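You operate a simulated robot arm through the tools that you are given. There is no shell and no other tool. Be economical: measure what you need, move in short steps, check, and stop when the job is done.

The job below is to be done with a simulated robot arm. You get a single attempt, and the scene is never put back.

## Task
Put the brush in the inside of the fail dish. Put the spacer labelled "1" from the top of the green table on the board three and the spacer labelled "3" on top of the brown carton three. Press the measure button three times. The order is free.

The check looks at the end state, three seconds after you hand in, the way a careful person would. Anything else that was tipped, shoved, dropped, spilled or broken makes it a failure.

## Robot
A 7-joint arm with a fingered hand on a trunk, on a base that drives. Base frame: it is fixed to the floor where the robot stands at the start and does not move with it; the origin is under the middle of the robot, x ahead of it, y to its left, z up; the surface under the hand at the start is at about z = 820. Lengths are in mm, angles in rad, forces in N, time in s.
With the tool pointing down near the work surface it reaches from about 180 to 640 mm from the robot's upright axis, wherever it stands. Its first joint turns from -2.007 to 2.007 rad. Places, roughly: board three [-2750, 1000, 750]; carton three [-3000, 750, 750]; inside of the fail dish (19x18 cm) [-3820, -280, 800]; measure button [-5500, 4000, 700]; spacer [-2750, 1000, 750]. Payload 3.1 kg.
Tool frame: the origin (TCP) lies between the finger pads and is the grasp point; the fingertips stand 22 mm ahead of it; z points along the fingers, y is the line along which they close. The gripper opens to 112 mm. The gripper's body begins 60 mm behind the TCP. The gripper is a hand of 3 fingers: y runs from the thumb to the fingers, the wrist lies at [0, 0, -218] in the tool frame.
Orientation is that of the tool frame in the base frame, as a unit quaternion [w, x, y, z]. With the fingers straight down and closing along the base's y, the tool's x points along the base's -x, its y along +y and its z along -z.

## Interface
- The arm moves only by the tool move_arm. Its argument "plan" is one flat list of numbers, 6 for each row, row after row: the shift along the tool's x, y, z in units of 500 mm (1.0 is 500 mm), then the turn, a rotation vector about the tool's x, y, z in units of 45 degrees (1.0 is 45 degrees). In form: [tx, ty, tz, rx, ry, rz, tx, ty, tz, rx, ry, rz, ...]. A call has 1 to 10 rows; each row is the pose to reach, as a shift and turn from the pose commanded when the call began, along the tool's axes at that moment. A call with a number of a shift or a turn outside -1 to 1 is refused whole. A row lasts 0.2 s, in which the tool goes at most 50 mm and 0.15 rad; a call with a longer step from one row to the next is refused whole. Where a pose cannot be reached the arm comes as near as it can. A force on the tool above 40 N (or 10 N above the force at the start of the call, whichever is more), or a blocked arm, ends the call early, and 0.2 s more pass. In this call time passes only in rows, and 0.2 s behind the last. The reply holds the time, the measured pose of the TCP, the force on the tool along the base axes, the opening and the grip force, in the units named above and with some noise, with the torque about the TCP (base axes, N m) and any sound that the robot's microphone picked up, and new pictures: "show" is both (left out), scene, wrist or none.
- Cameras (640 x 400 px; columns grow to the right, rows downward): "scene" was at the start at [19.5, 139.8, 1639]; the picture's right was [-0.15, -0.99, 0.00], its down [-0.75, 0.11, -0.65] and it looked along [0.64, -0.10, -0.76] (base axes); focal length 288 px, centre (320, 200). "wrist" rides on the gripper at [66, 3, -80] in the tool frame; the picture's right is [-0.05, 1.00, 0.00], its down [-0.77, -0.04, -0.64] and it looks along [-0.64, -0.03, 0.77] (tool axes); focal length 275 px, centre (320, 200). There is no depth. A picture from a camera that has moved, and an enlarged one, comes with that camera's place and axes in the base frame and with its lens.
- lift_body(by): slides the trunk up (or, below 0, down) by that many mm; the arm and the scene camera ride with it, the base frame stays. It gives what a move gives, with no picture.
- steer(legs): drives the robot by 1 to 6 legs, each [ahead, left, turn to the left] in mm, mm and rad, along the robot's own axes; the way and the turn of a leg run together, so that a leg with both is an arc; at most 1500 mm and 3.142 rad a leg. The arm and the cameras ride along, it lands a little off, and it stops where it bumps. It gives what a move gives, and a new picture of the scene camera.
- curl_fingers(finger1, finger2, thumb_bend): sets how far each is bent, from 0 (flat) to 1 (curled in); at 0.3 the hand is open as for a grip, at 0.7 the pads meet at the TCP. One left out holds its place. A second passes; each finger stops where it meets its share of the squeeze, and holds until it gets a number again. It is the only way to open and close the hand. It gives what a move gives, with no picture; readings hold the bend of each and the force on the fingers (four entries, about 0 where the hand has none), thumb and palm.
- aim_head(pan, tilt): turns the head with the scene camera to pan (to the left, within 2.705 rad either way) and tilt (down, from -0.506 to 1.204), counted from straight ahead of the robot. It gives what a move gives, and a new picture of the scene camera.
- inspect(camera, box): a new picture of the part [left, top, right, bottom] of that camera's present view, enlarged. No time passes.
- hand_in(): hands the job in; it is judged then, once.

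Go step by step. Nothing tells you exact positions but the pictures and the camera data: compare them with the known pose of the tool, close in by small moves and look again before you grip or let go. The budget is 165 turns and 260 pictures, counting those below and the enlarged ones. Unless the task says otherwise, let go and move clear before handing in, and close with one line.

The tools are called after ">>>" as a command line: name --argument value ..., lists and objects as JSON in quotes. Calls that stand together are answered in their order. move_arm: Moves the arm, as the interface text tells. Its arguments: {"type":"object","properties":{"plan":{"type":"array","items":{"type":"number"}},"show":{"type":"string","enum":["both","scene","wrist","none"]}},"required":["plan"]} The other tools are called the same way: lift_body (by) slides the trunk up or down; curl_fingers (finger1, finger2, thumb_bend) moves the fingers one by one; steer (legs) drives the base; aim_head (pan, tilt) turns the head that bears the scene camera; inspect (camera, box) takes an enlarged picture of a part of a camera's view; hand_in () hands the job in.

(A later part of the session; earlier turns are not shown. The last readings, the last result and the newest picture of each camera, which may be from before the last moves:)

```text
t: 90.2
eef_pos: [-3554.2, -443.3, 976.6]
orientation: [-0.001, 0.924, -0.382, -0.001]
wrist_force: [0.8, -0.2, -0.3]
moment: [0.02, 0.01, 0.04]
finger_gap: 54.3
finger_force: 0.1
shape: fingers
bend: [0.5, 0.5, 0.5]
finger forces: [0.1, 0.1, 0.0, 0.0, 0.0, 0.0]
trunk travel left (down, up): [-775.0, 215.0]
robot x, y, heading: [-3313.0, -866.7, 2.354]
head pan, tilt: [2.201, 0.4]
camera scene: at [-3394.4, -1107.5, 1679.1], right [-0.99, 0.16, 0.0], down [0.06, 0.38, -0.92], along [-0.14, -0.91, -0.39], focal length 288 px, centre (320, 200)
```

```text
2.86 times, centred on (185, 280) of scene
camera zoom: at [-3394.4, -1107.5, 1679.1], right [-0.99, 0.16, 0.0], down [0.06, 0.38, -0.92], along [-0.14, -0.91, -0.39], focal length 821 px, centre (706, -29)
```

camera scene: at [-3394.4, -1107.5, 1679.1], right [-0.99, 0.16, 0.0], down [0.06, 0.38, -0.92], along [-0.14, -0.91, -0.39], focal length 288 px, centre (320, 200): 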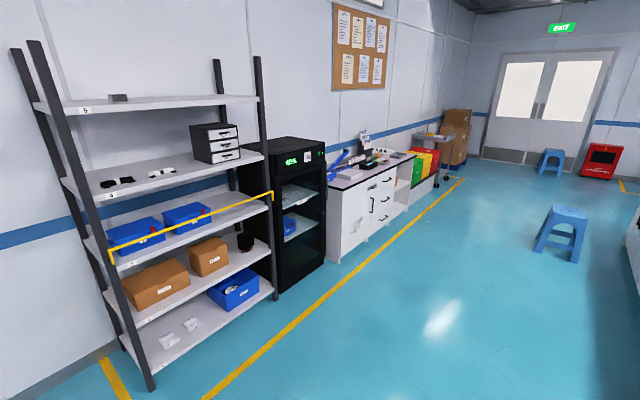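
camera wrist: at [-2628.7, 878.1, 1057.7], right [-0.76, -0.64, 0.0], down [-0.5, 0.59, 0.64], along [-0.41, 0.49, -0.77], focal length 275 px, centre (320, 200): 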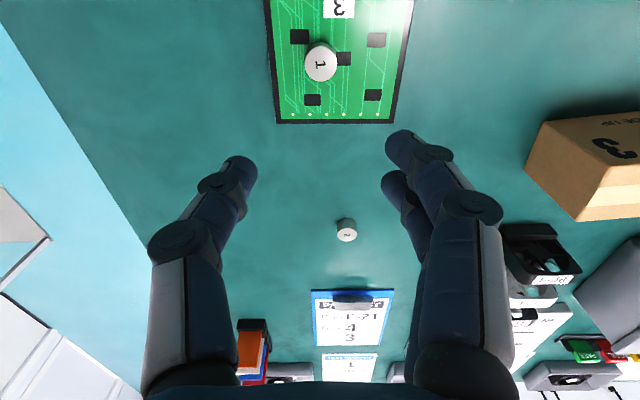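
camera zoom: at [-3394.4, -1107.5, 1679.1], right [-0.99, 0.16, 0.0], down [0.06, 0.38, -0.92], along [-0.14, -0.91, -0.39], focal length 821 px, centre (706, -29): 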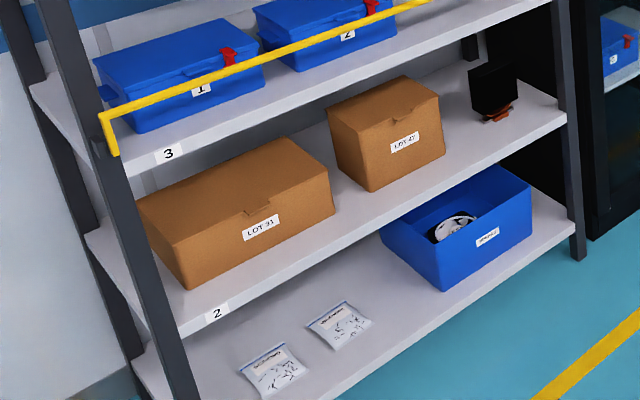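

>>> aim_head --pan -2.3 --tilt 0.3

>>> inspect --camera "scene" --box '[180, 120, 320, 220]'

>>> aim_head --pan -1.0 --tilt 0.3

>>> inspect --camera "scene" --box '[60, 60, 260, 180]'

>>> inspect --camera "scene" --box '[340, 30, 480, 230]'

```text
t: 93.8
eef_pos: [-3553.3, -443.6, 975.6]
orientation: [0.0, 0.924, -0.383, -0.002]
wrist_force: [0.0, 0.6, -0.3]
moment: [0.01, -0.04, 0.02]
finger_gap: 54.3
finger_force: 0.0
shape: fingers
bend: [0.5, 0.5, 0.5]
finger forces: [0.0, 0.0, 0.0, 0.0, 0.0, 0.1]
trunk travel left (down, up): [-775.0, 215.0]
robot x, y, heading: [-3314.4, -859.6, 2.356]
head pan, tilt: [-2.3, 0.3]
camera scene: at [-3286.8, -1010.7, 1688.3], right [0.06, -1.0, 0.0], down [-0.3, -0.02, -0.96], along [0.95, 0.05, -0.3], focal length 288 px, centre (320, 200)
```

scene: 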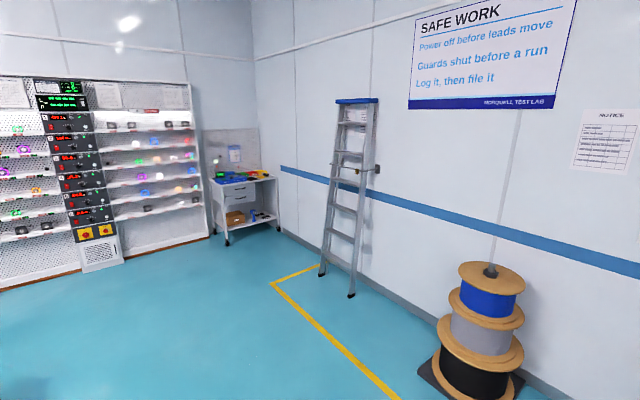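

```text
4.00 times, centred on (250, 170) of scene
camera zoom: at [-3286.8, -1010.7, 1688.3], right [0.06, -1.0, 0.0], down [-0.3, -0.02, -0.96], along [0.95, 0.05, -0.3], focal length 1150 px, centre (600, 320)
```

zoom: 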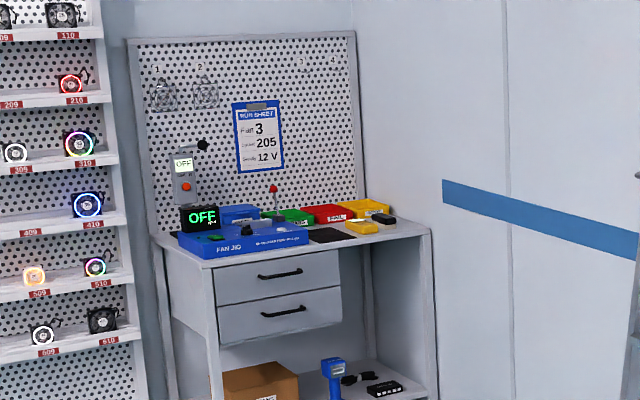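

```text
t: 95.2
eef_pos: [-3554.1, -442.6, 975.6]
orientation: [0.0, 0.924, -0.383, -0.001]
wrist_force: [-0.1, 0.6, 0.1]
moment: [-0.02, -0.02, 0.01]
finger_gap: 54.3
finger_force: 0.0
shape: fingers
bend: [0.5, 0.5, 0.5]
finger forces: [0.1, 0.0, 0.1, 0.0, 0.1, 0.0]
trunk travel left (down, up): [-775.0, 215.0]
robot x, y, heading: [-3314.4, -862.1, 2.358]
head pan, tilt: [-1.0, 0.3]
camera scene: at [-3360.0, -924.8, 1688.3], right [0.98, -0.21, 0.0], down [-0.06, -0.29, -0.96], along [0.2, 0.93, -0.3], focal length 288 px, centre (320, 200)
```

scene: 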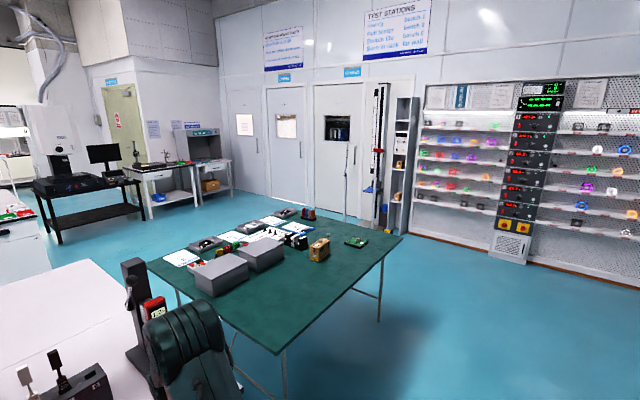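

```text
3.20 times, centred on (160, 120) of scene
camera zoom: at [-3360.0, -924.8, 1688.3], right [0.98, -0.21, 0.0], down [-0.06, -0.29, -0.96], along [0.2, 0.93, -0.3], focal length 920 px, centre (832, 456)
```

zoom: 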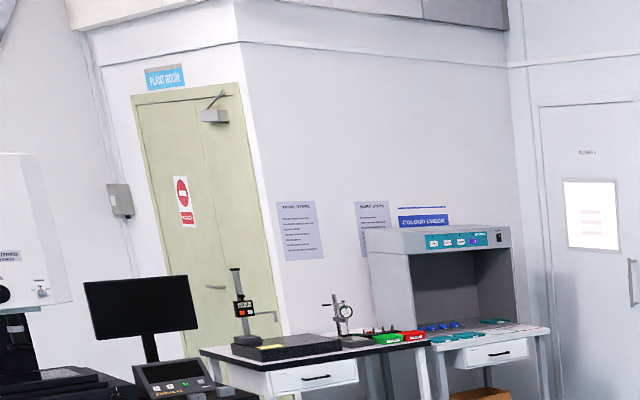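

```text
2.00 times, centred on (410, 130) of scene
camera zoom: at [-3360.0, -924.8, 1688.3], right [0.98, -0.21, 0.0], down [-0.06, -0.29, -0.96], along [0.2, 0.93, -0.3], focal length 575 px, centre (140, 340)
```

zoom: 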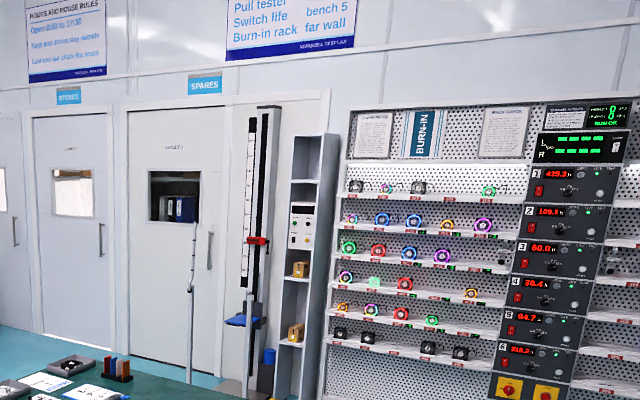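

No brush spotted so far. The console on the black measuring table matches the measure-button place, so I'll go there (around the green table) and keep searching on the way.

>>> steer --legs '[[-400, 0, 0], [0, -1500, 0], [0, -1100, 0]]'

>>> aim_head --pan 0.0 --tilt 0.35

```text
t: 110.0
eef_pos: [-1552.6, 1189.6, 975.7]
orientation: [0.0, 0.936, -0.352, -0.001]
wrist_force: [0.3, -0.9, -0.8]
moment: [-0.01, 0.0, 0.02]
finger_gap: 54.3
finger_force: 0.1
shape: fingers
bend: [0.5, 0.5, 0.5]
finger forces: [0.0, 0.0, 0.0, 0.1, 0.1, 0.0]
trunk travel left (down, up): [-775.0, 215.0]
robot x, y, heading: [-1284.3, 783.5, 2.419]
head pan, tilt: [-1.0, 0.3]
camera scene: at [-1327.8, 722.3, 1688.3], right [0.99, -0.15, 0.0], down [-0.04, -0.29, -0.96], along [0.14, 0.94, -0.3], focal length 288 px, centre (320, 200)
```

scene: 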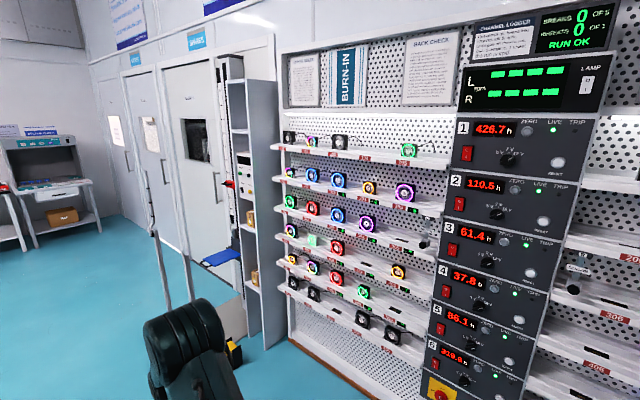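

```text
t: 111.2
eef_pos: [-1552.1, 1190.3, 976.6]
orientation: [0.0, 0.936, -0.351, -0.001]
wrist_force: [-0.1, 0.6, 0.1]
moment: [-0.02, -0.01, 0.02]
finger_gap: 54.4
finger_force: 0.0
shape: fingers
bend: [0.5, 0.5, 0.5]
finger forces: [0.0, 0.0, 0.0, 0.0, 0.0, 0.0]
trunk travel left (down, up): [-775.0, 215.0]
robot x, y, heading: [-1292.0, 787.8, 2.42]
head pan, tilt: [0.0, 0.351]
camera scene: at [-1411.8, 691.2, 1683.6], right [0.66, 0.75, 0.0], down [0.26, -0.23, -0.94], along [-0.71, 0.62, -0.34], focal length 288 px, centre (320, 200)
```

scene: 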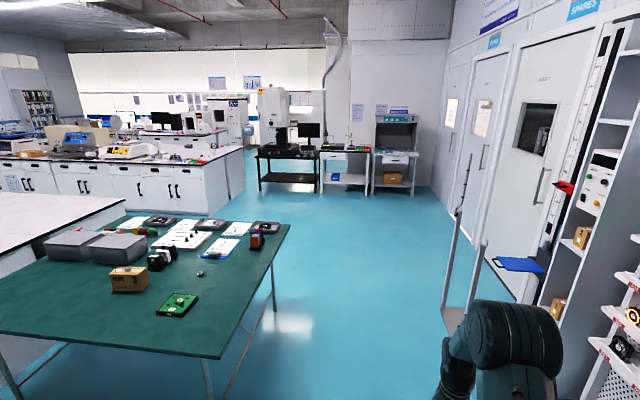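

Corridor between table and gate is clear. I drive along it toward the measuring table.

>>> steer --legs '[[0, 0, -0.09], [1500, 0, 0], [1300, 0, 0]]'

>>> aim_head --pan 0.5 --tilt 0.35

>>> inspect --camera "scene" --box '[80, 100, 360, 275]'

>>> inspect --camera "scene" --box '[360, 80, 640, 255]'

```text
t: 125.2
eef_pos: [-3447.8, 3223.2, 976.5]
orientation: [-0.001, 0.924, -0.383, -0.002]
wrist_force: [-0.1, -0.2, 0.3]
moment: [0.0, 0.02, 0.01]
finger_gap: 54.2
finger_force: 0.0
shape: fingers
bend: [0.5, 0.5, 0.5]
finger forces: [0.0, 0.0, 0.1, 0.1, 0.1, 0.1]
trunk travel left (down, up): [-775.0, 215.0]
robot x, y, heading: [-3208.5, 2801.9, 2.357]
head pan, tilt: [0.0, 0.351]
camera scene: at [-3341.4, 2716.2, 1683.6], right [0.71, 0.71, 0.0], down [0.24, -0.24, -0.94], along [-0.66, 0.67, -0.34], focal length 288 px, centre (320, 200)
```

scene: 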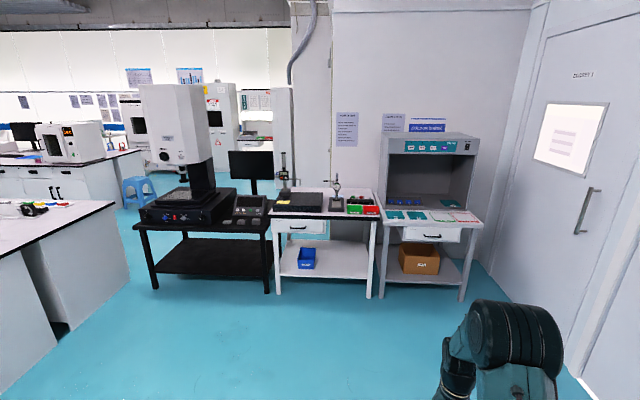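

```text
t: 126.2
eef_pos: [-3447.4, 3222.1, 975.5]
orientation: [-0.001, 0.924, -0.383, -0.001]
wrist_force: [-0.1, -0.1, 0.1]
moment: [0.02, -0.02, 0.0]
finger_gap: 54.3
finger_force: 0.0
shape: fingers
bend: [0.5, 0.5, 0.5]
finger forces: [0.0, 0.0, 0.0, 0.0, 0.0, 0.0]
trunk travel left (down, up): [-775.0, 215.0]
robot x, y, heading: [-3209.4, 2804.2, 2.352]
head pan, tilt: [0.499, 0.351]
camera scene: at [-3364.8, 2676.7, 1683.6], right [0.29, 0.96, 0.0], down [0.33, -0.1, -0.94], along [-0.9, 0.27, -0.34], focal length 288 px, centre (320, 200)
```

scene: 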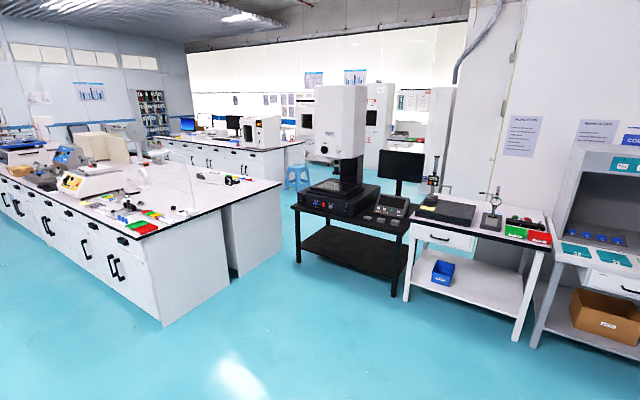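

```text
2.29 times, centred on (220, 188) of scene
camera zoom: at [-3364.8, 2676.7, 1683.6], right [0.29, 0.96, 0.0], down [0.33, -0.1, -0.94], along [-0.9, 0.27, -0.34], focal length 657 px, centre (549, 229)
```

zoom: 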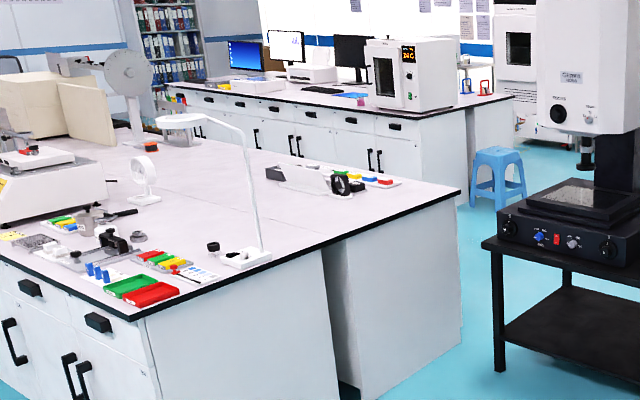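

```text
2.29 times, centred on (500, 168) of scene
camera zoom: at [-3364.8, 2676.7, 1683.6], right [0.29, 0.96, 0.0], down [0.33, -0.1, -0.94], along [-0.9, 0.27, -0.34], focal length 657 px, centre (-91, 274)
```

zoom: 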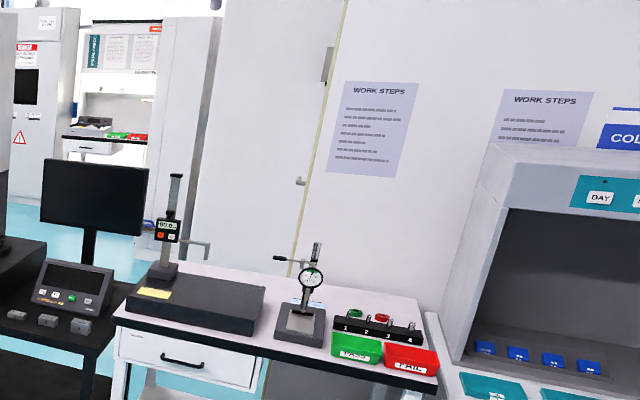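

The console with keys stands on the black table. I drive up to it.

>>> steer --legs '[[1400, 780, 0]]'

>>> aim_head --pan 0.1 --tilt 0.6

>>> inspect --camera "scene" --box '[220, 100, 400, 220]'

```text
refused: leg 1 is longer than a leg can be; nothing moved
```

```text
t: 127.0
eef_pos: [-3447.8, 3223.2, 975.3]
orientation: [0.0, 0.924, -0.383, -0.001]
wrist_force: [0.1, 0.1, 0.6]
moment: [0.03, 0.0, 0.01]
finger_gap: 54.4
finger_force: 0.1
shape: fingers
bend: [0.5, 0.5, 0.5]
finger forces: [0.0, 0.0, 0.1, 0.0, 0.0, 0.0]
trunk travel left (down, up): [-775.0, 215.0]
robot x, y, heading: [-3211.5, 2796.8, 2.351]
head pan, tilt: [0.099, 0.6]
camera scene: at [-3344.0, 2706.1, 1660.9], right [0.63, 0.77, 0.0], down [0.44, -0.36, -0.83], along [-0.64, 0.52, -0.56], focal length 288 px, centre (320, 200)
```

scene: 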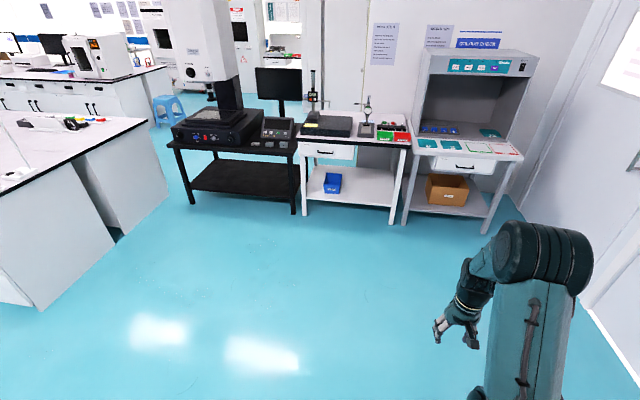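

```text
3.33 times, centred on (310, 160) of scene
camera zoom: at [-3344.0, 2706.1, 1660.9], right [0.63, 0.77, 0.0], down [0.44, -0.36, -0.83], along [-0.64, 0.52, -0.56], focal length 958 px, centre (353, 333)
```

zoom: 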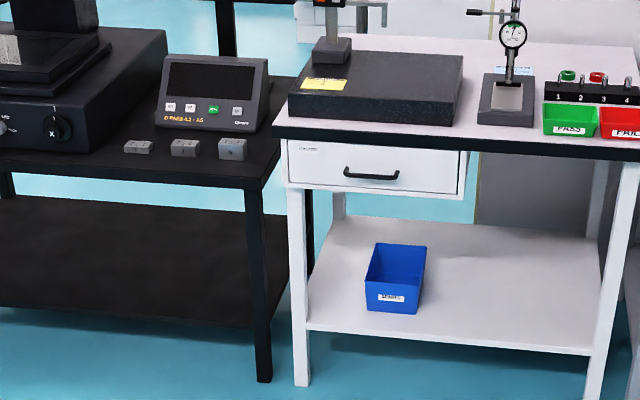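

>>> steer --legs '[[1000, 760, 0], [500, 0, 0]]'

>>> inspect --camera "scene" --box '[220, 140, 400, 260]'

```text
t: 135.9
eef_pos: [-5084.8, 3696.0, 976.0]
orientation: [-0.001, 0.932, -0.362, -0.001]
wrist_force: [-0.9, 0.0, 0.8]
moment: [0.0, -0.01, 0.03]
finger_gap: 54.3
finger_force: 0.2
shape: fingers
bend: [0.5, 0.5, 0.5]
finger forces: [0.0, 0.0, 0.0, 0.0, 0.0, 0.0]
trunk travel left (down, up): [-775.0, 215.0]
robot x, y, heading: [-4832.0, 3283.6, 2.4]
head pan, tilt: [0.099, 0.6]
camera scene: at [-4957.5, 3185.6, 1660.8], right [0.6, 0.8, 0.0], down [0.45, -0.34, -0.82], along [-0.66, 0.49, -0.57], focal length 288 px, centre (320, 200)
```

scene: 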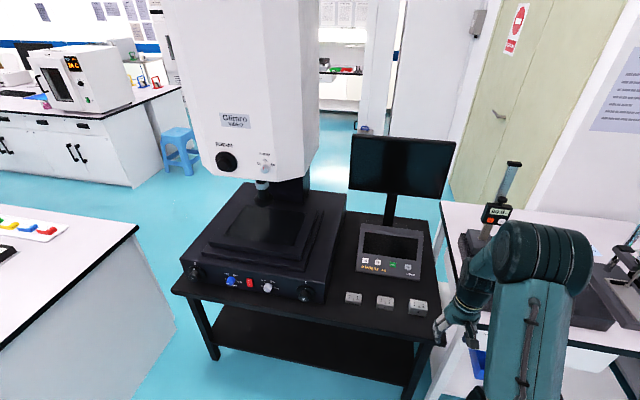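

```text
3.33 times, centred on (310, 200) of scene
camera zoom: at [-4957.5, 3185.6, 1660.8], right [0.6, 0.8, 0.0], down [0.45, -0.34, -0.82], along [-0.66, 0.49, -0.57], focal length 958 px, centre (353, 200)
```

zoom: 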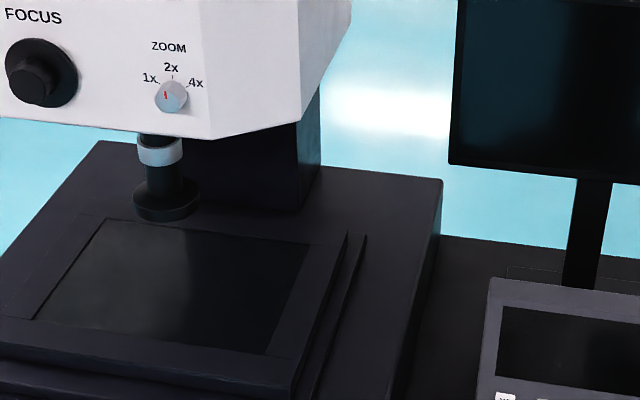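

>>> inspect --camera "scene" --box '[340, 215, 440, 315]'

>>> aim_head --pan 1.1 --tilt 0.5

>>> inspect --camera "scene" --box '[60, 100, 340, 275]'

```text
4.00 times, centred on (390, 265) of scene
camera zoom: at [-4957.5, 3185.6, 1660.8], right [0.6, 0.8, 0.0], down [0.45, -0.34, -0.82], along [-0.66, 0.49, -0.57], focal length 1150 px, centre (40, -60)
```

zoom: 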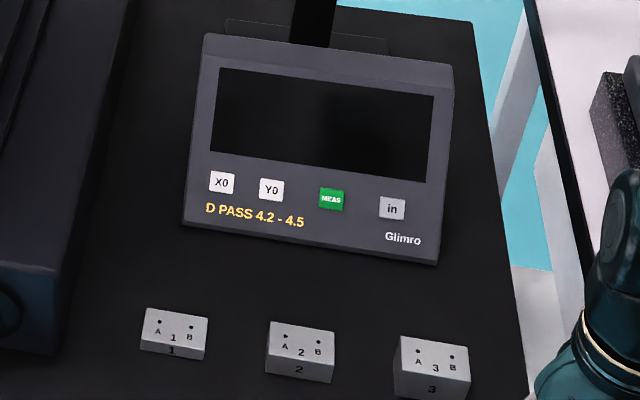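

```text
t: 137.2
eef_pos: [-5083.2, 3696.7, 975.9]
orientation: [0.0, 0.932, -0.363, -0.001]
wrist_force: [-0.5, 0.1, 0.5]
moment: [0.01, 0.02, 0.04]
finger_gap: 54.5
finger_force: 0.1
shape: fingers
bend: [0.5, 0.5, 0.5]
finger forces: [0.0, 0.0, 0.0, 0.1, 0.1, 0.0]
trunk travel left (down, up): [-775.0, 215.0]
robot x, y, heading: [-4831.2, 3288.8, 2.4]
head pan, tilt: [1.1, 0.499]
camera scene: at [-4971.5, 3100.6, 1669.9], right [-0.35, 0.94, 0.0], down [0.45, 0.17, -0.88], along [-0.82, -0.31, -0.48], focal length 288 px, centre (320, 200)
```

scene: 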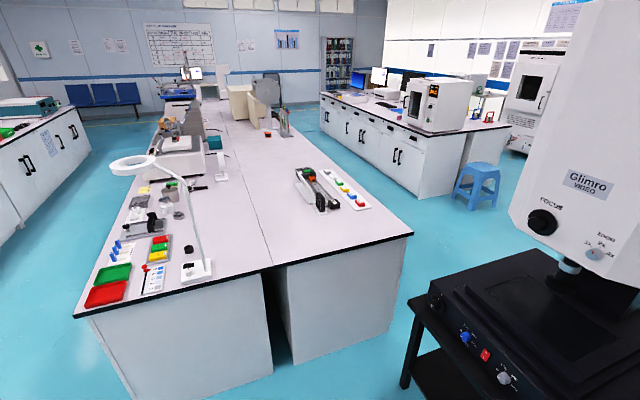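

```text
2.29 times, centred on (200, 188) of scene
camera zoom: at [-4971.5, 3100.6, 1669.9], right [-0.35, 0.94, 0.0], down [0.45, 0.17, -0.88], along [-0.82, -0.31, -0.48], focal length 657 px, centre (594, 229)
```

zoom: 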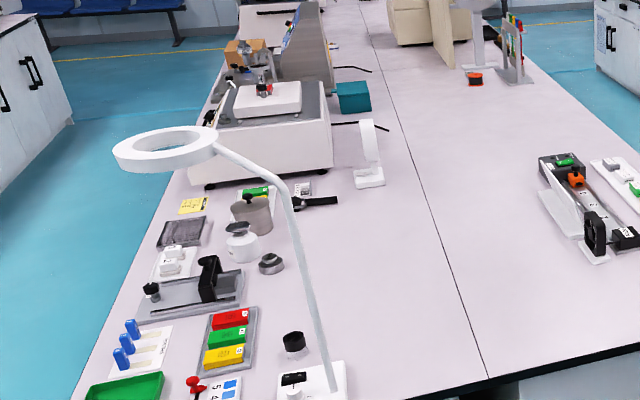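

The green key reads "MEAS". On bench 2 there's an elongated black object by the pots; I zoom in on it.

>>> inspect --camera "scene" --box '[120, 165, 240, 250]'

>>> inspect --camera "scene" --box '[80, 225, 220, 310]'

>>> inspect --camera "scene" --box '[150, 70, 300, 190]'

>>> inspect --camera "scene" --box '[280, 60, 520, 220]'

```text
4.71 times, centred on (180, 208) of scene
camera zoom: at [-4971.5, 3100.6, 1669.9], right [-0.35, 0.94, 0.0], down [0.45, 0.17, -0.88], along [-0.82, -0.31, -0.48], focal length 1353 px, centre (979, 165)
```

zoom: 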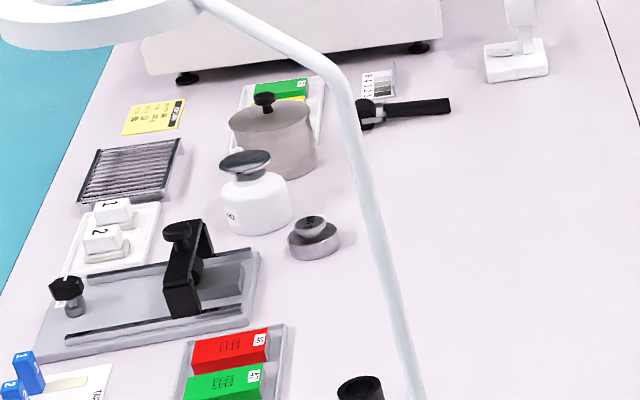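

```text
4.57 times, centred on (150, 268) of scene
camera zoom: at [-4971.5, 3100.6, 1669.9], right [-0.35, 0.94, 0.0], down [0.45, 0.17, -0.88], along [-0.82, -0.31, -0.48], focal length 1314 px, centre (1097, -109)
```

zoom: 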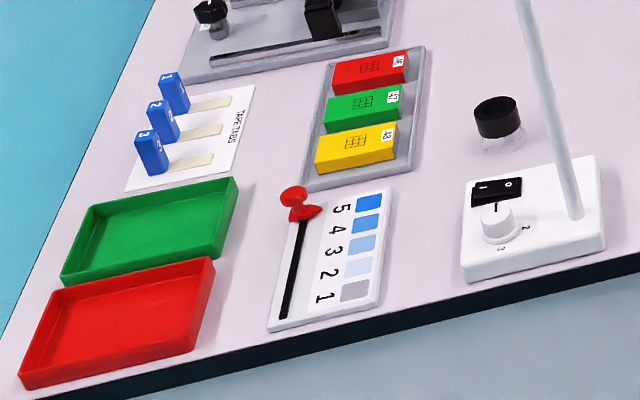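

```text
3.33 times, centred on (225, 130) of scene
camera zoom: at [-4971.5, 3100.6, 1669.9], right [-0.35, 0.94, 0.0], down [0.45, 0.17, -0.88], along [-0.82, -0.31, -0.48], focal length 958 px, centre (637, 433)
```

zoom: 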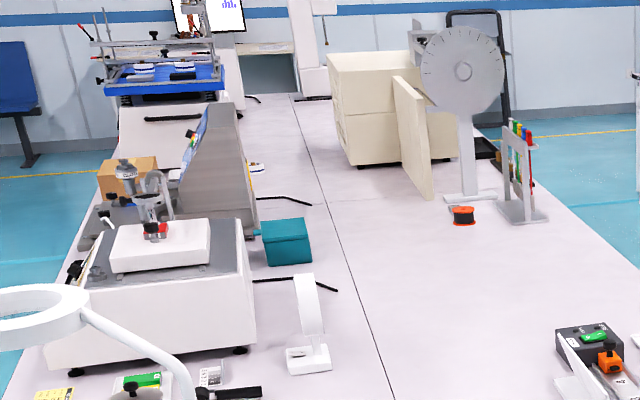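

```text
2.50 times, centred on (400, 140) of scene
camera zoom: at [-4971.5, 3100.6, 1669.9], right [-0.35, 0.94, 0.0], down [0.45, 0.17, -0.88], along [-0.82, -0.31, -0.48], focal length 719 px, centre (120, 350)
```

zoom: 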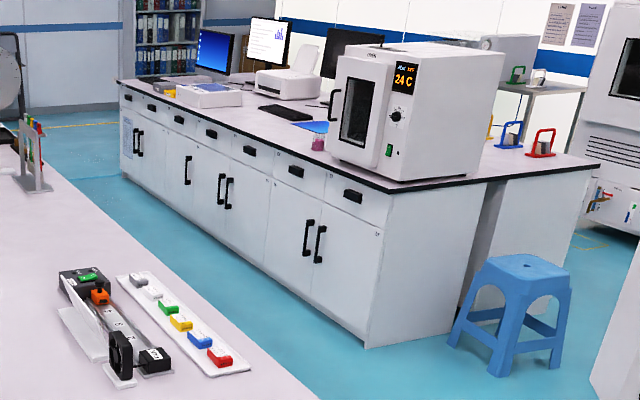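

The likely brush (round head, black handle) lies on bench 2 near the pots. First I press MEAS: drive 300 mm closer.

>>> steer --legs '[[300, 0, 0]]'

>>> aim_head --pan 0.1 --tilt 0.9

>>> curl_fingers --finger1 0.7 --finger2 0.7 --thumb_bend 0.7

>>> inspect --camera "scene" --box '[290, 150, 450, 280]'

>>> inspect --camera "wrist" --box '[0, 0, 640, 400]'

```text
t: 139.3
eef_pos: [-5310.3, 3902.9, 977.0]
orientation: [-0.001, 0.932, -0.361, -0.001]
wrist_force: [-0.4, 0.3, -0.4]
moment: [-0.04, -0.03, 0.0]
finger_gap: 54.5
finger_force: 0.0
shape: fingers
bend: [0.5, 0.5, 0.5]
finger forces: [0.0, 0.0, 0.0, 0.0, 0.0, 0.1]
trunk travel left (down, up): [-775.0, 215.0]
robot x, y, heading: [-5055.7, 3493.4, 2.402]
head pan, tilt: [1.1, 0.499]
camera scene: at [-5197.0, 3306.7, 1669.9], right [-0.35, 0.94, 0.0], down [0.45, 0.17, -0.88], along [-0.82, -0.31, -0.48], focal length 288 px, centre (320, 200)
```

scene: 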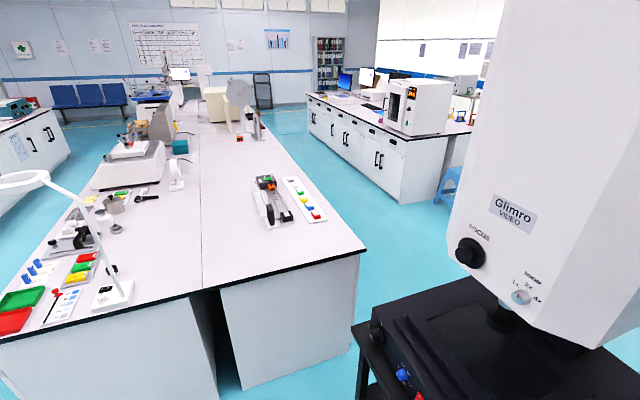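

```text
t: 140.5
eef_pos: [-5310.8, 3902.5, 975.8]
orientation: [-0.001, 0.932, -0.362, -0.001]
wrist_force: [-0.8, -0.2, -0.5]
moment: [-0.03, -0.01, 0.03]
finger_gap: 54.3
finger_force: 0.0
shape: fingers
bend: [0.5, 0.5, 0.5]
finger forces: [0.0, 0.1, 0.0, 0.0, 0.0, 0.0]
trunk travel left (down, up): [-775.0, 215.0]
robot x, y, heading: [-5053.2, 3492.8, 2.4]
head pan, tilt: [0.099, 0.901]
camera scene: at [-5171.9, 3383.3, 1636.1], right [0.6, 0.8, 0.0], down [0.63, -0.47, -0.62], along [-0.5, 0.37, -0.78], focal length 288 px, centre (320, 200)
```

scene: 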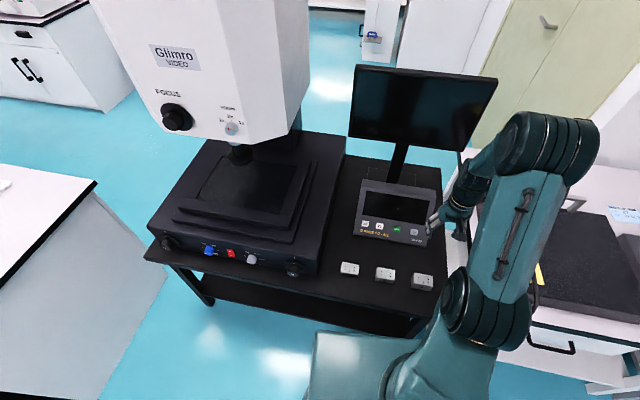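

```text
t: 141.5
eef_pos: [-5310.1, 3902.6, 976.8]
orientation: [0.0, 0.932, -0.363, -0.001]
wrist_force: [-0.3, -0.1, -0.4]
moment: [0.0, -0.02, 0.02]
finger_gap: 2.8
finger_force: 0.1
shape: fingers
bend: [0.7, 0.7, 0.7]
finger forces: [0.0, 0.1, 0.0, 0.0, 0.0, 0.0]
trunk travel left (down, up): [-775.0, 215.0]
robot x, y, heading: [-5053.9, 3491.9, 2.4]
head pan, tilt: [0.099, 0.901]
```

```text
3.08 times, centred on (370, 215) of scene
camera zoom: at [-5171.9, 3383.4, 1636.1], right [0.6, 0.8, 0.0], down [0.63, -0.47, -0.62], along [-0.5, 0.37, -0.78], focal length 884 px, centre (166, 154)
```

zoom: 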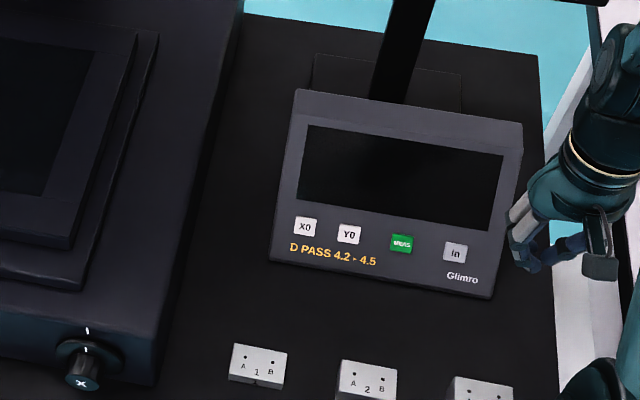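

```text
1.00 times, centred on (320, 200) of wrist (not enlarged: the box is as wide or as high as the picture)
camera zoom: at [-5264.2, 3856.4, 1056.9], right [-0.71, -0.71, 0.0], down [-0.54, 0.55, 0.64], along [-0.45, 0.45, -0.77], focal length 275 px, centre (320, 200)
```

zoom: 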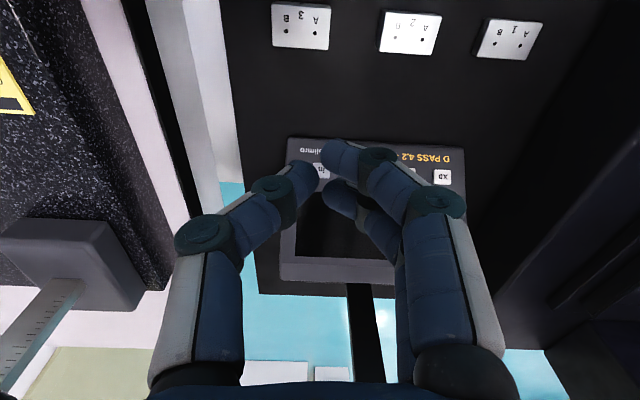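

I place the green MEAS key at about [-5476, 3971, 712], on a face tilted ≈26°. I bring the closed fingertips over it, tilted along the face normal.

>>> move_arm --plan '[-0.072, 0.032, 0, 0, -0.18, 0, -0.144, 0.065, 0, 0, -0.36, 0, -0.216, 0.098, 0, 0, -0.54, 0, -0.288, 0.13, 0, 0, -0.573, 0, -0.288, 0.13, 0.09, 0, -0.573, 0, -0.288, 0.13, 0.18, 0, -0.573, 0, -0.288, 0.13, 0.26, 0, -0.573, 0]'

>>> inspect --camera "scene" --box '[330, 150, 470, 280]'

```text
t: 143.1
eef_pos: [-5460.9, 3952.8, 843.1]
orientation: [-0.081, 0.909, -0.352, -0.209]
wrist_force: [0.1, -0.5, -0.1]
moment: [0.03, -0.03, 0.02]
finger_gap: 2.6
finger_force: 0.0
shape: fingers
bend: [0.7, 0.7, 0.7]
finger forces: [0.0, 0.0, 0.1, 0.0, 0.0, 0.0]
trunk travel left (down, up): [-775.0, 215.0]
robot x, y, heading: [-5054.4, 3490.1, 2.405]
head pan, tilt: [0.099, 0.901]
camera scene: at [-5172.0, 3384.3, 1636.2], right [0.6, 0.8, 0.0], down [0.63, -0.47, -0.62], along [-0.5, 0.37, -0.78], focal length 288 px, centre (320, 200)
camera wrist: at [-5393.8, 3887.1, 887.0], right [-0.7, -0.71, 0.02], down [-0.28, 0.31, 0.91], along [-0.65, 0.63, -0.42], focal length 275 px, centre (320, 200)
```

scene: 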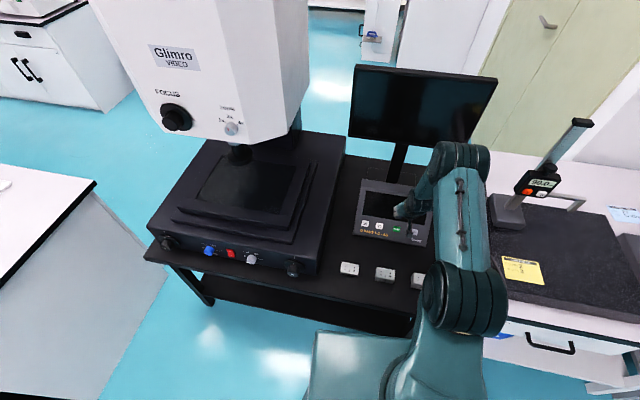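
wrist: 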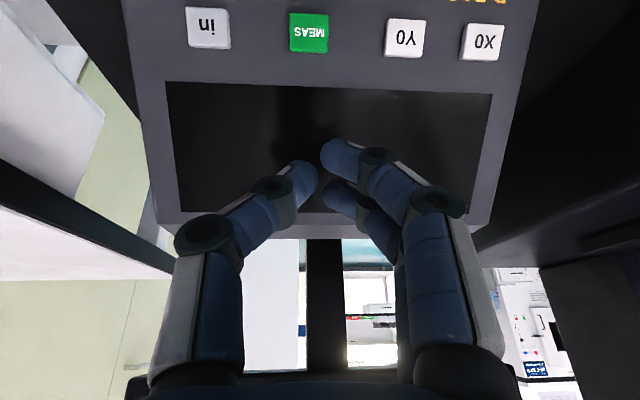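

```text
3.08 times, centred on (400, 215) of scene
camera zoom: at [-5172.0, 3384.3, 1636.2], right [0.6, 0.8, 0.0], down [0.63, -0.47, -0.62], along [-0.5, 0.37, -0.78], focal length 884 px, centre (74, 154)
```

zoom: 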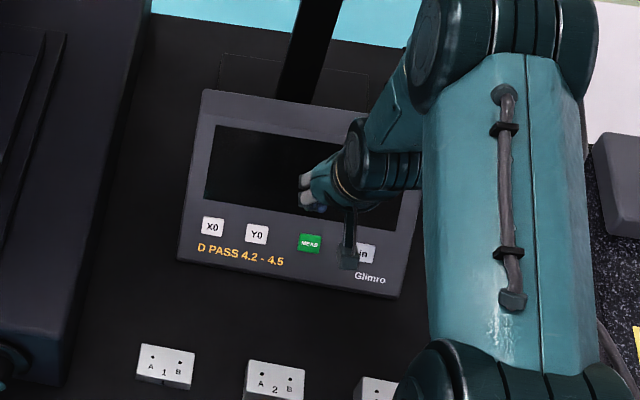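

MEAS refined to [-5477, 3973, 708]. I move in to about 25 mm in front of it.

>>> move_arm --plan '[0.036, -0.004, 0.05, 0, 0, 0, 0.072, -0.008, 0.11, 0, 0, 0, 0.072, -0.008, 0.165, 0, 0, 0]'

>>> inspect --camera "scene" --box '[350, 190, 450, 260]'

```text
t: 143.9
eef_pos: [-5461.3, 3959.6, 753.1]
orientation: [-0.081, 0.909, -0.352, -0.209]
wrist_force: [-0.5, -1.2, 0.3]
moment: [0.02, -0.01, 0.0]
finger_gap: 2.9
finger_force: 0.2
shape: fingers
bend: [0.7, 0.7, 0.7]
finger forces: [0.0, 0.1, 0.0, 0.0, 0.0, 0.0]
trunk travel left (down, up): [-775.0, 215.0]
robot x, y, heading: [-5054.0, 3492.8, 2.403]
head pan, tilt: [0.099, 0.901]
camera scene: at [-5172.6, 3383.7, 1636.1], right [0.6, 0.8, 0.0], down [0.63, -0.47, -0.62], along [-0.5, 0.37, -0.78], focal length 288 px, centre (320, 200)
camera wrist: at [-5394.5, 3894.3, 797.3], right [-0.7, -0.71, 0.02], down [-0.28, 0.31, 0.91], along [-0.65, 0.63, -0.42], focal length 275 px, centre (320, 200)
```

scene: 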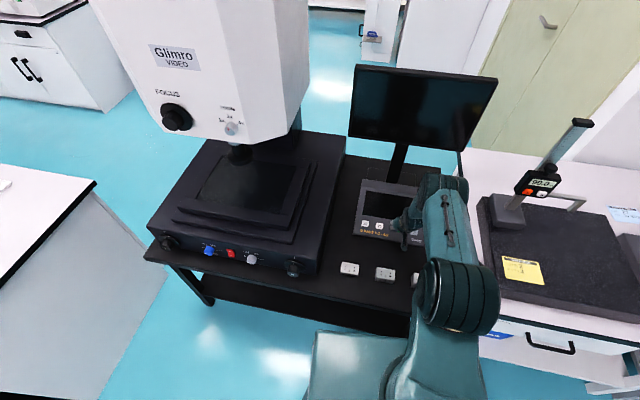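
wrist: 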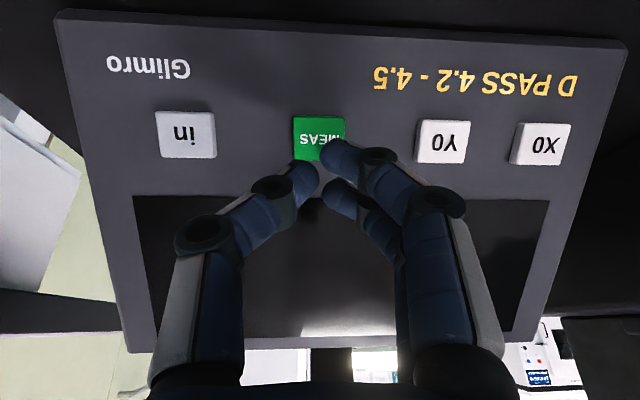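

```text
5.71 times, centred on (400, 225) of scene
camera zoom: at [-5172.6, 3383.7, 1636.1], right [0.6, 0.8, 0.0], down [0.63, -0.47, -0.62], along [-0.5, 0.37, -0.78], focal length 1643 px, centre (-137, 57)
```

zoom: 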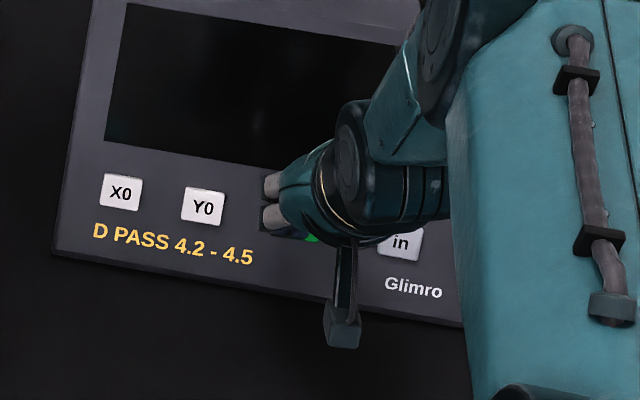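

Aligned. I advance in small steps until the key is felt.

>>> move_arm --plan '[0.002, 0, 0.02, 0, 0, 0, 0.002, 0, 0.036, 0, 0, 0]' --show "wrist"

>>> move_arm --plan '[0, 0, 0.006, 0, 0, 0]' --show "none"

>>> move_arm --plan '[0, 0, 0.006, 0, 0, 0]' --show "none"

```text
t: 144.5
eef_pos: [-5465.8, 3963.4, 738.1]
orientation: [-0.08, 0.909, -0.352, -0.209]
wrist_force: [-0.2, -0.5, -0.1]
moment: [-0.01, -0.04, -0.02]
finger_gap: 3.0
finger_force: 0.1
shape: fingers
bend: [0.7, 0.7, 0.7]
finger forces: [0.0, 0.1, 0.0, 0.0, 0.0, 0.1]
trunk travel left (down, up): [-775.0, 215.0]
robot x, y, heading: [-5053.2, 3493.7, 2.405]
head pan, tilt: [0.099, 0.901]
camera wrist: at [-5399.0, 3897.8, 782.6], right [-0.7, -0.71, 0.02], down [-0.28, 0.31, 0.91], along [-0.65, 0.63, -0.42], focal length 275 px, centre (320, 200)
```

wrist: 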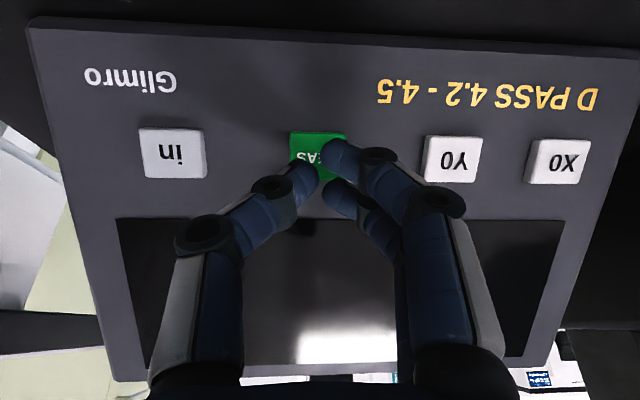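

```text
t: 144.9
eef_pos: [-5467.4, 3964.2, 736.0]
orientation: [-0.081, 0.909, -0.353, -0.208]
wrist_force: [0.1, 0.1, 1.0]
moment: [0.0, 0.01, 0.01]
finger_gap: 2.7
finger_force: 0.1
shape: fingers
bend: [0.7, 0.7, 0.7]
finger forces: [0.0, 0.0, 0.0, 0.0, 0.0, 0.0]
trunk travel left (down, up): [-775.0, 215.0]
robot x, y, heading: [-5053.5, 3492.3, 2.402]
head pan, tilt: [0.099, 0.901]
```

```text
t: 145.3
eef_pos: [-5467.9, 3963.5, 734.7]
orientation: [-0.081, 0.908, -0.353, -0.209]
wrist_force: [0.0, -0.6, 1.1]
moment: [0.0, 0.02, 0.01]
finger_gap: 2.8
finger_force: 0.7
shape: fingers
bend: [0.7, 0.7, 0.7]
finger forces: [0.0, 1.7, 0.1, 0.1, 0.0, 0.1]
trunk travel left (down, up): [-775.0, 215.0]
robot x, y, heading: [-5054.9, 3495.1, 2.403]
head pan, tilt: [0.099, 0.901]
heard: click
```

A click – first press. I back off 10 mm and check the display.

>>> move_arm --plan '[0, 0, -0.02, 0, 0, 0]' --show "wrist"

>>> inspect --camera "scene" --box '[340, 60, 500, 250]'

```text
t: 145.7
eef_pos: [-5465.7, 3960.6, 743.6]
orientation: [-0.081, 0.909, -0.352, -0.209]
wrist_force: [-0.5, 0.4, 0.1]
moment: [-0.01, -0.03, 0.0]
finger_gap: 2.8
finger_force: 0.1
shape: fingers
bend: [0.7, 0.7, 0.7]
finger forces: [0.0, 0.0, 0.0, 0.0, 0.1, 0.0]
trunk travel left (down, up): [-775.0, 215.0]
robot x, y, heading: [-5056.9, 3494.3, 2.406]
head pan, tilt: [0.099, 0.901]
camera wrist: at [-5397.5, 3895.5, 787.2], right [-0.7, -0.71, 0.02], down [-0.28, 0.31, 0.91], along [-0.65, 0.63, -0.42], focal length 275 px, centre (320, 200)
```

wrist: 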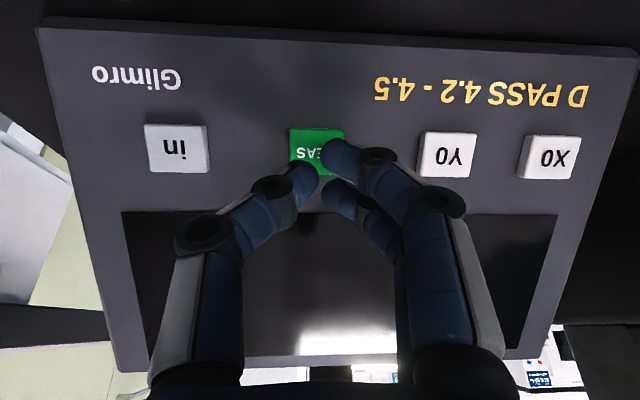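

```text
2.11 times, centred on (420, 155) of scene
camera zoom: at [-5172.1, 3383.0, 1636.0], right [0.6, 0.8, 0.0], down [0.63, -0.47, -0.62], along [-0.5, 0.37, -0.78], focal length 605 px, centre (110, 295)
```

zoom: 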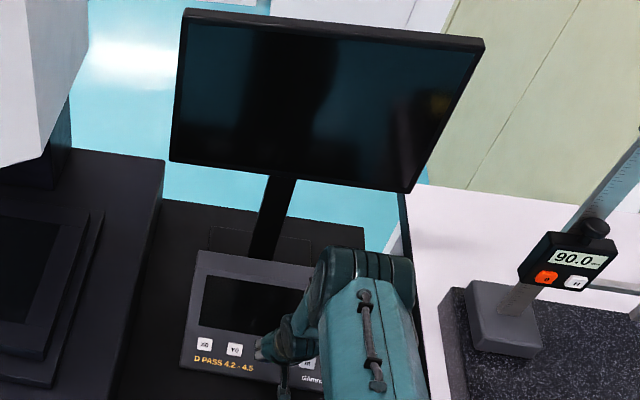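

Display stays dark (the unit is off), but the key clicked. Two more presses, one click each.

>>> move_arm --plan '[0, 0, 0.014, 0, 0, 0, 0, 0, 0.022, 0, 0, 0]' --show "none"

>>> move_arm --plan '[0, 0, -0.022, 0, 0, 0]' --show "none"

```text
t: 146.3
eef_pos: [-5465.7, 3964.6, 733.3]
orientation: [-0.081, 0.909, -0.352, -0.209]
wrist_force: [0.7, -0.8, 2.5]
moment: [0.03, 0.03, 0.0]
finger_gap: 2.9
finger_force: 1.5
shape: fingers
bend: [0.7, 0.7, 0.7]
finger forces: [0.0, 2.3, 0.0, 0.1, 0.0, 0.0]
trunk travel left (down, up): [-775.0, 215.0]
robot x, y, heading: [-5054.1, 3497.1, 2.399]
head pan, tilt: [0.099, 0.901]
heard: click
```

```text
t: 146.7
eef_pos: [-5464.5, 3961.8, 742.7]
orientation: [-0.081, 0.908, -0.353, -0.209]
wrist_force: [-0.1, -1.2, -0.9]
moment: [-0.01, 0.0, 0.0]
finger_gap: 2.9
finger_force: 0.1
shape: fingers
bend: [0.7, 0.7, 0.7]
finger forces: [0.0, 0.0, 0.0, 0.0, 0.1, 0.0]
trunk travel left (down, up): [-775.0, 215.0]
robot x, y, heading: [-5054.0, 3496.6, 2.403]
head pan, tilt: [0.099, 0.901]
```

>>> move_arm --plan '[0, 0, 0.014, 0, 0, 0, 0, 0, 0.022, 0, 0, 0]' --show "none"

>>> move_arm --plan '[0, 0, -0.05, 0, 0, 0, 0, 0, -0.13, 0, 0, 0, -0.02, 0, -0.22, 0, 0.15, 0, -0.04, 0, -0.31, 0, 0.33, 0, -0.04, 0, -0.39, 0, 0.5, 0, -0.04, 0, -0.42, 0, 0.573, 0]'

```text
t: 147.3
eef_pos: [-5467.1, 3964.3, 733.5]
orientation: [-0.081, 0.908, -0.353, -0.21]
wrist_force: [0.4, -0.7, 2.5]
moment: [0.0, 0.02, 0.03]
finger_gap: 2.5
finger_force: 0.5
shape: fingers
bend: [0.7, 0.7, 0.7]
finger forces: [0.0, 2.2, 0.1, 0.1, 0.0, 0.1]
trunk travel left (down, up): [-775.0, 215.0]
robot x, y, heading: [-5054.0, 3493.4, 2.4]
head pan, tilt: [0.099, 0.901]
heard: click
```

```text
t: 148.7
eef_pos: [-5416.9, 3915.2, 931.6]
orientation: [0.001, 0.933, -0.361, 0.0]
wrist_force: [-0.1, -0.5, 0.3]
moment: [-0.01, -0.02, 0.0]
finger_gap: 2.4
finger_force: 0.2
shape: fingers
bend: [0.7, 0.7, 0.7]
finger forces: [0.1, 0.1, 0.0, 0.1, 0.0, 0.1]
out of reach, approached as far as the arm can: row 4
trunk travel left (down, up): [-775.0, 215.0]
robot x, y, heading: [-5054.8, 3492.5, 2.4]
head pan, tilt: [0.099, 0.901]
camera scene: at [-5172.7, 3384.1, 1636.0], right [0.6, 0.8, 0.0], down [0.63, -0.47, -0.62], along [-0.5, 0.37, -0.78], focal length 288 px, centre (320, 200)
camera wrist: at [-5370.7, 3868.9, 1012.2], right [-0.71, -0.71, 0.0], down [-0.54, 0.55, 0.64], along [-0.45, 0.45, -0.77], focal length 275 px, centre (320, 200)
```

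scene: 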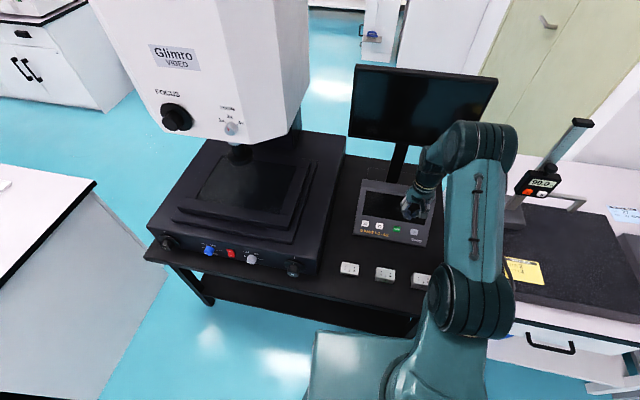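
wrist: 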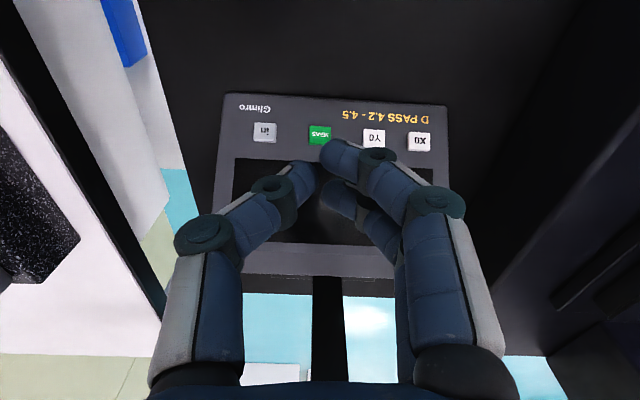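

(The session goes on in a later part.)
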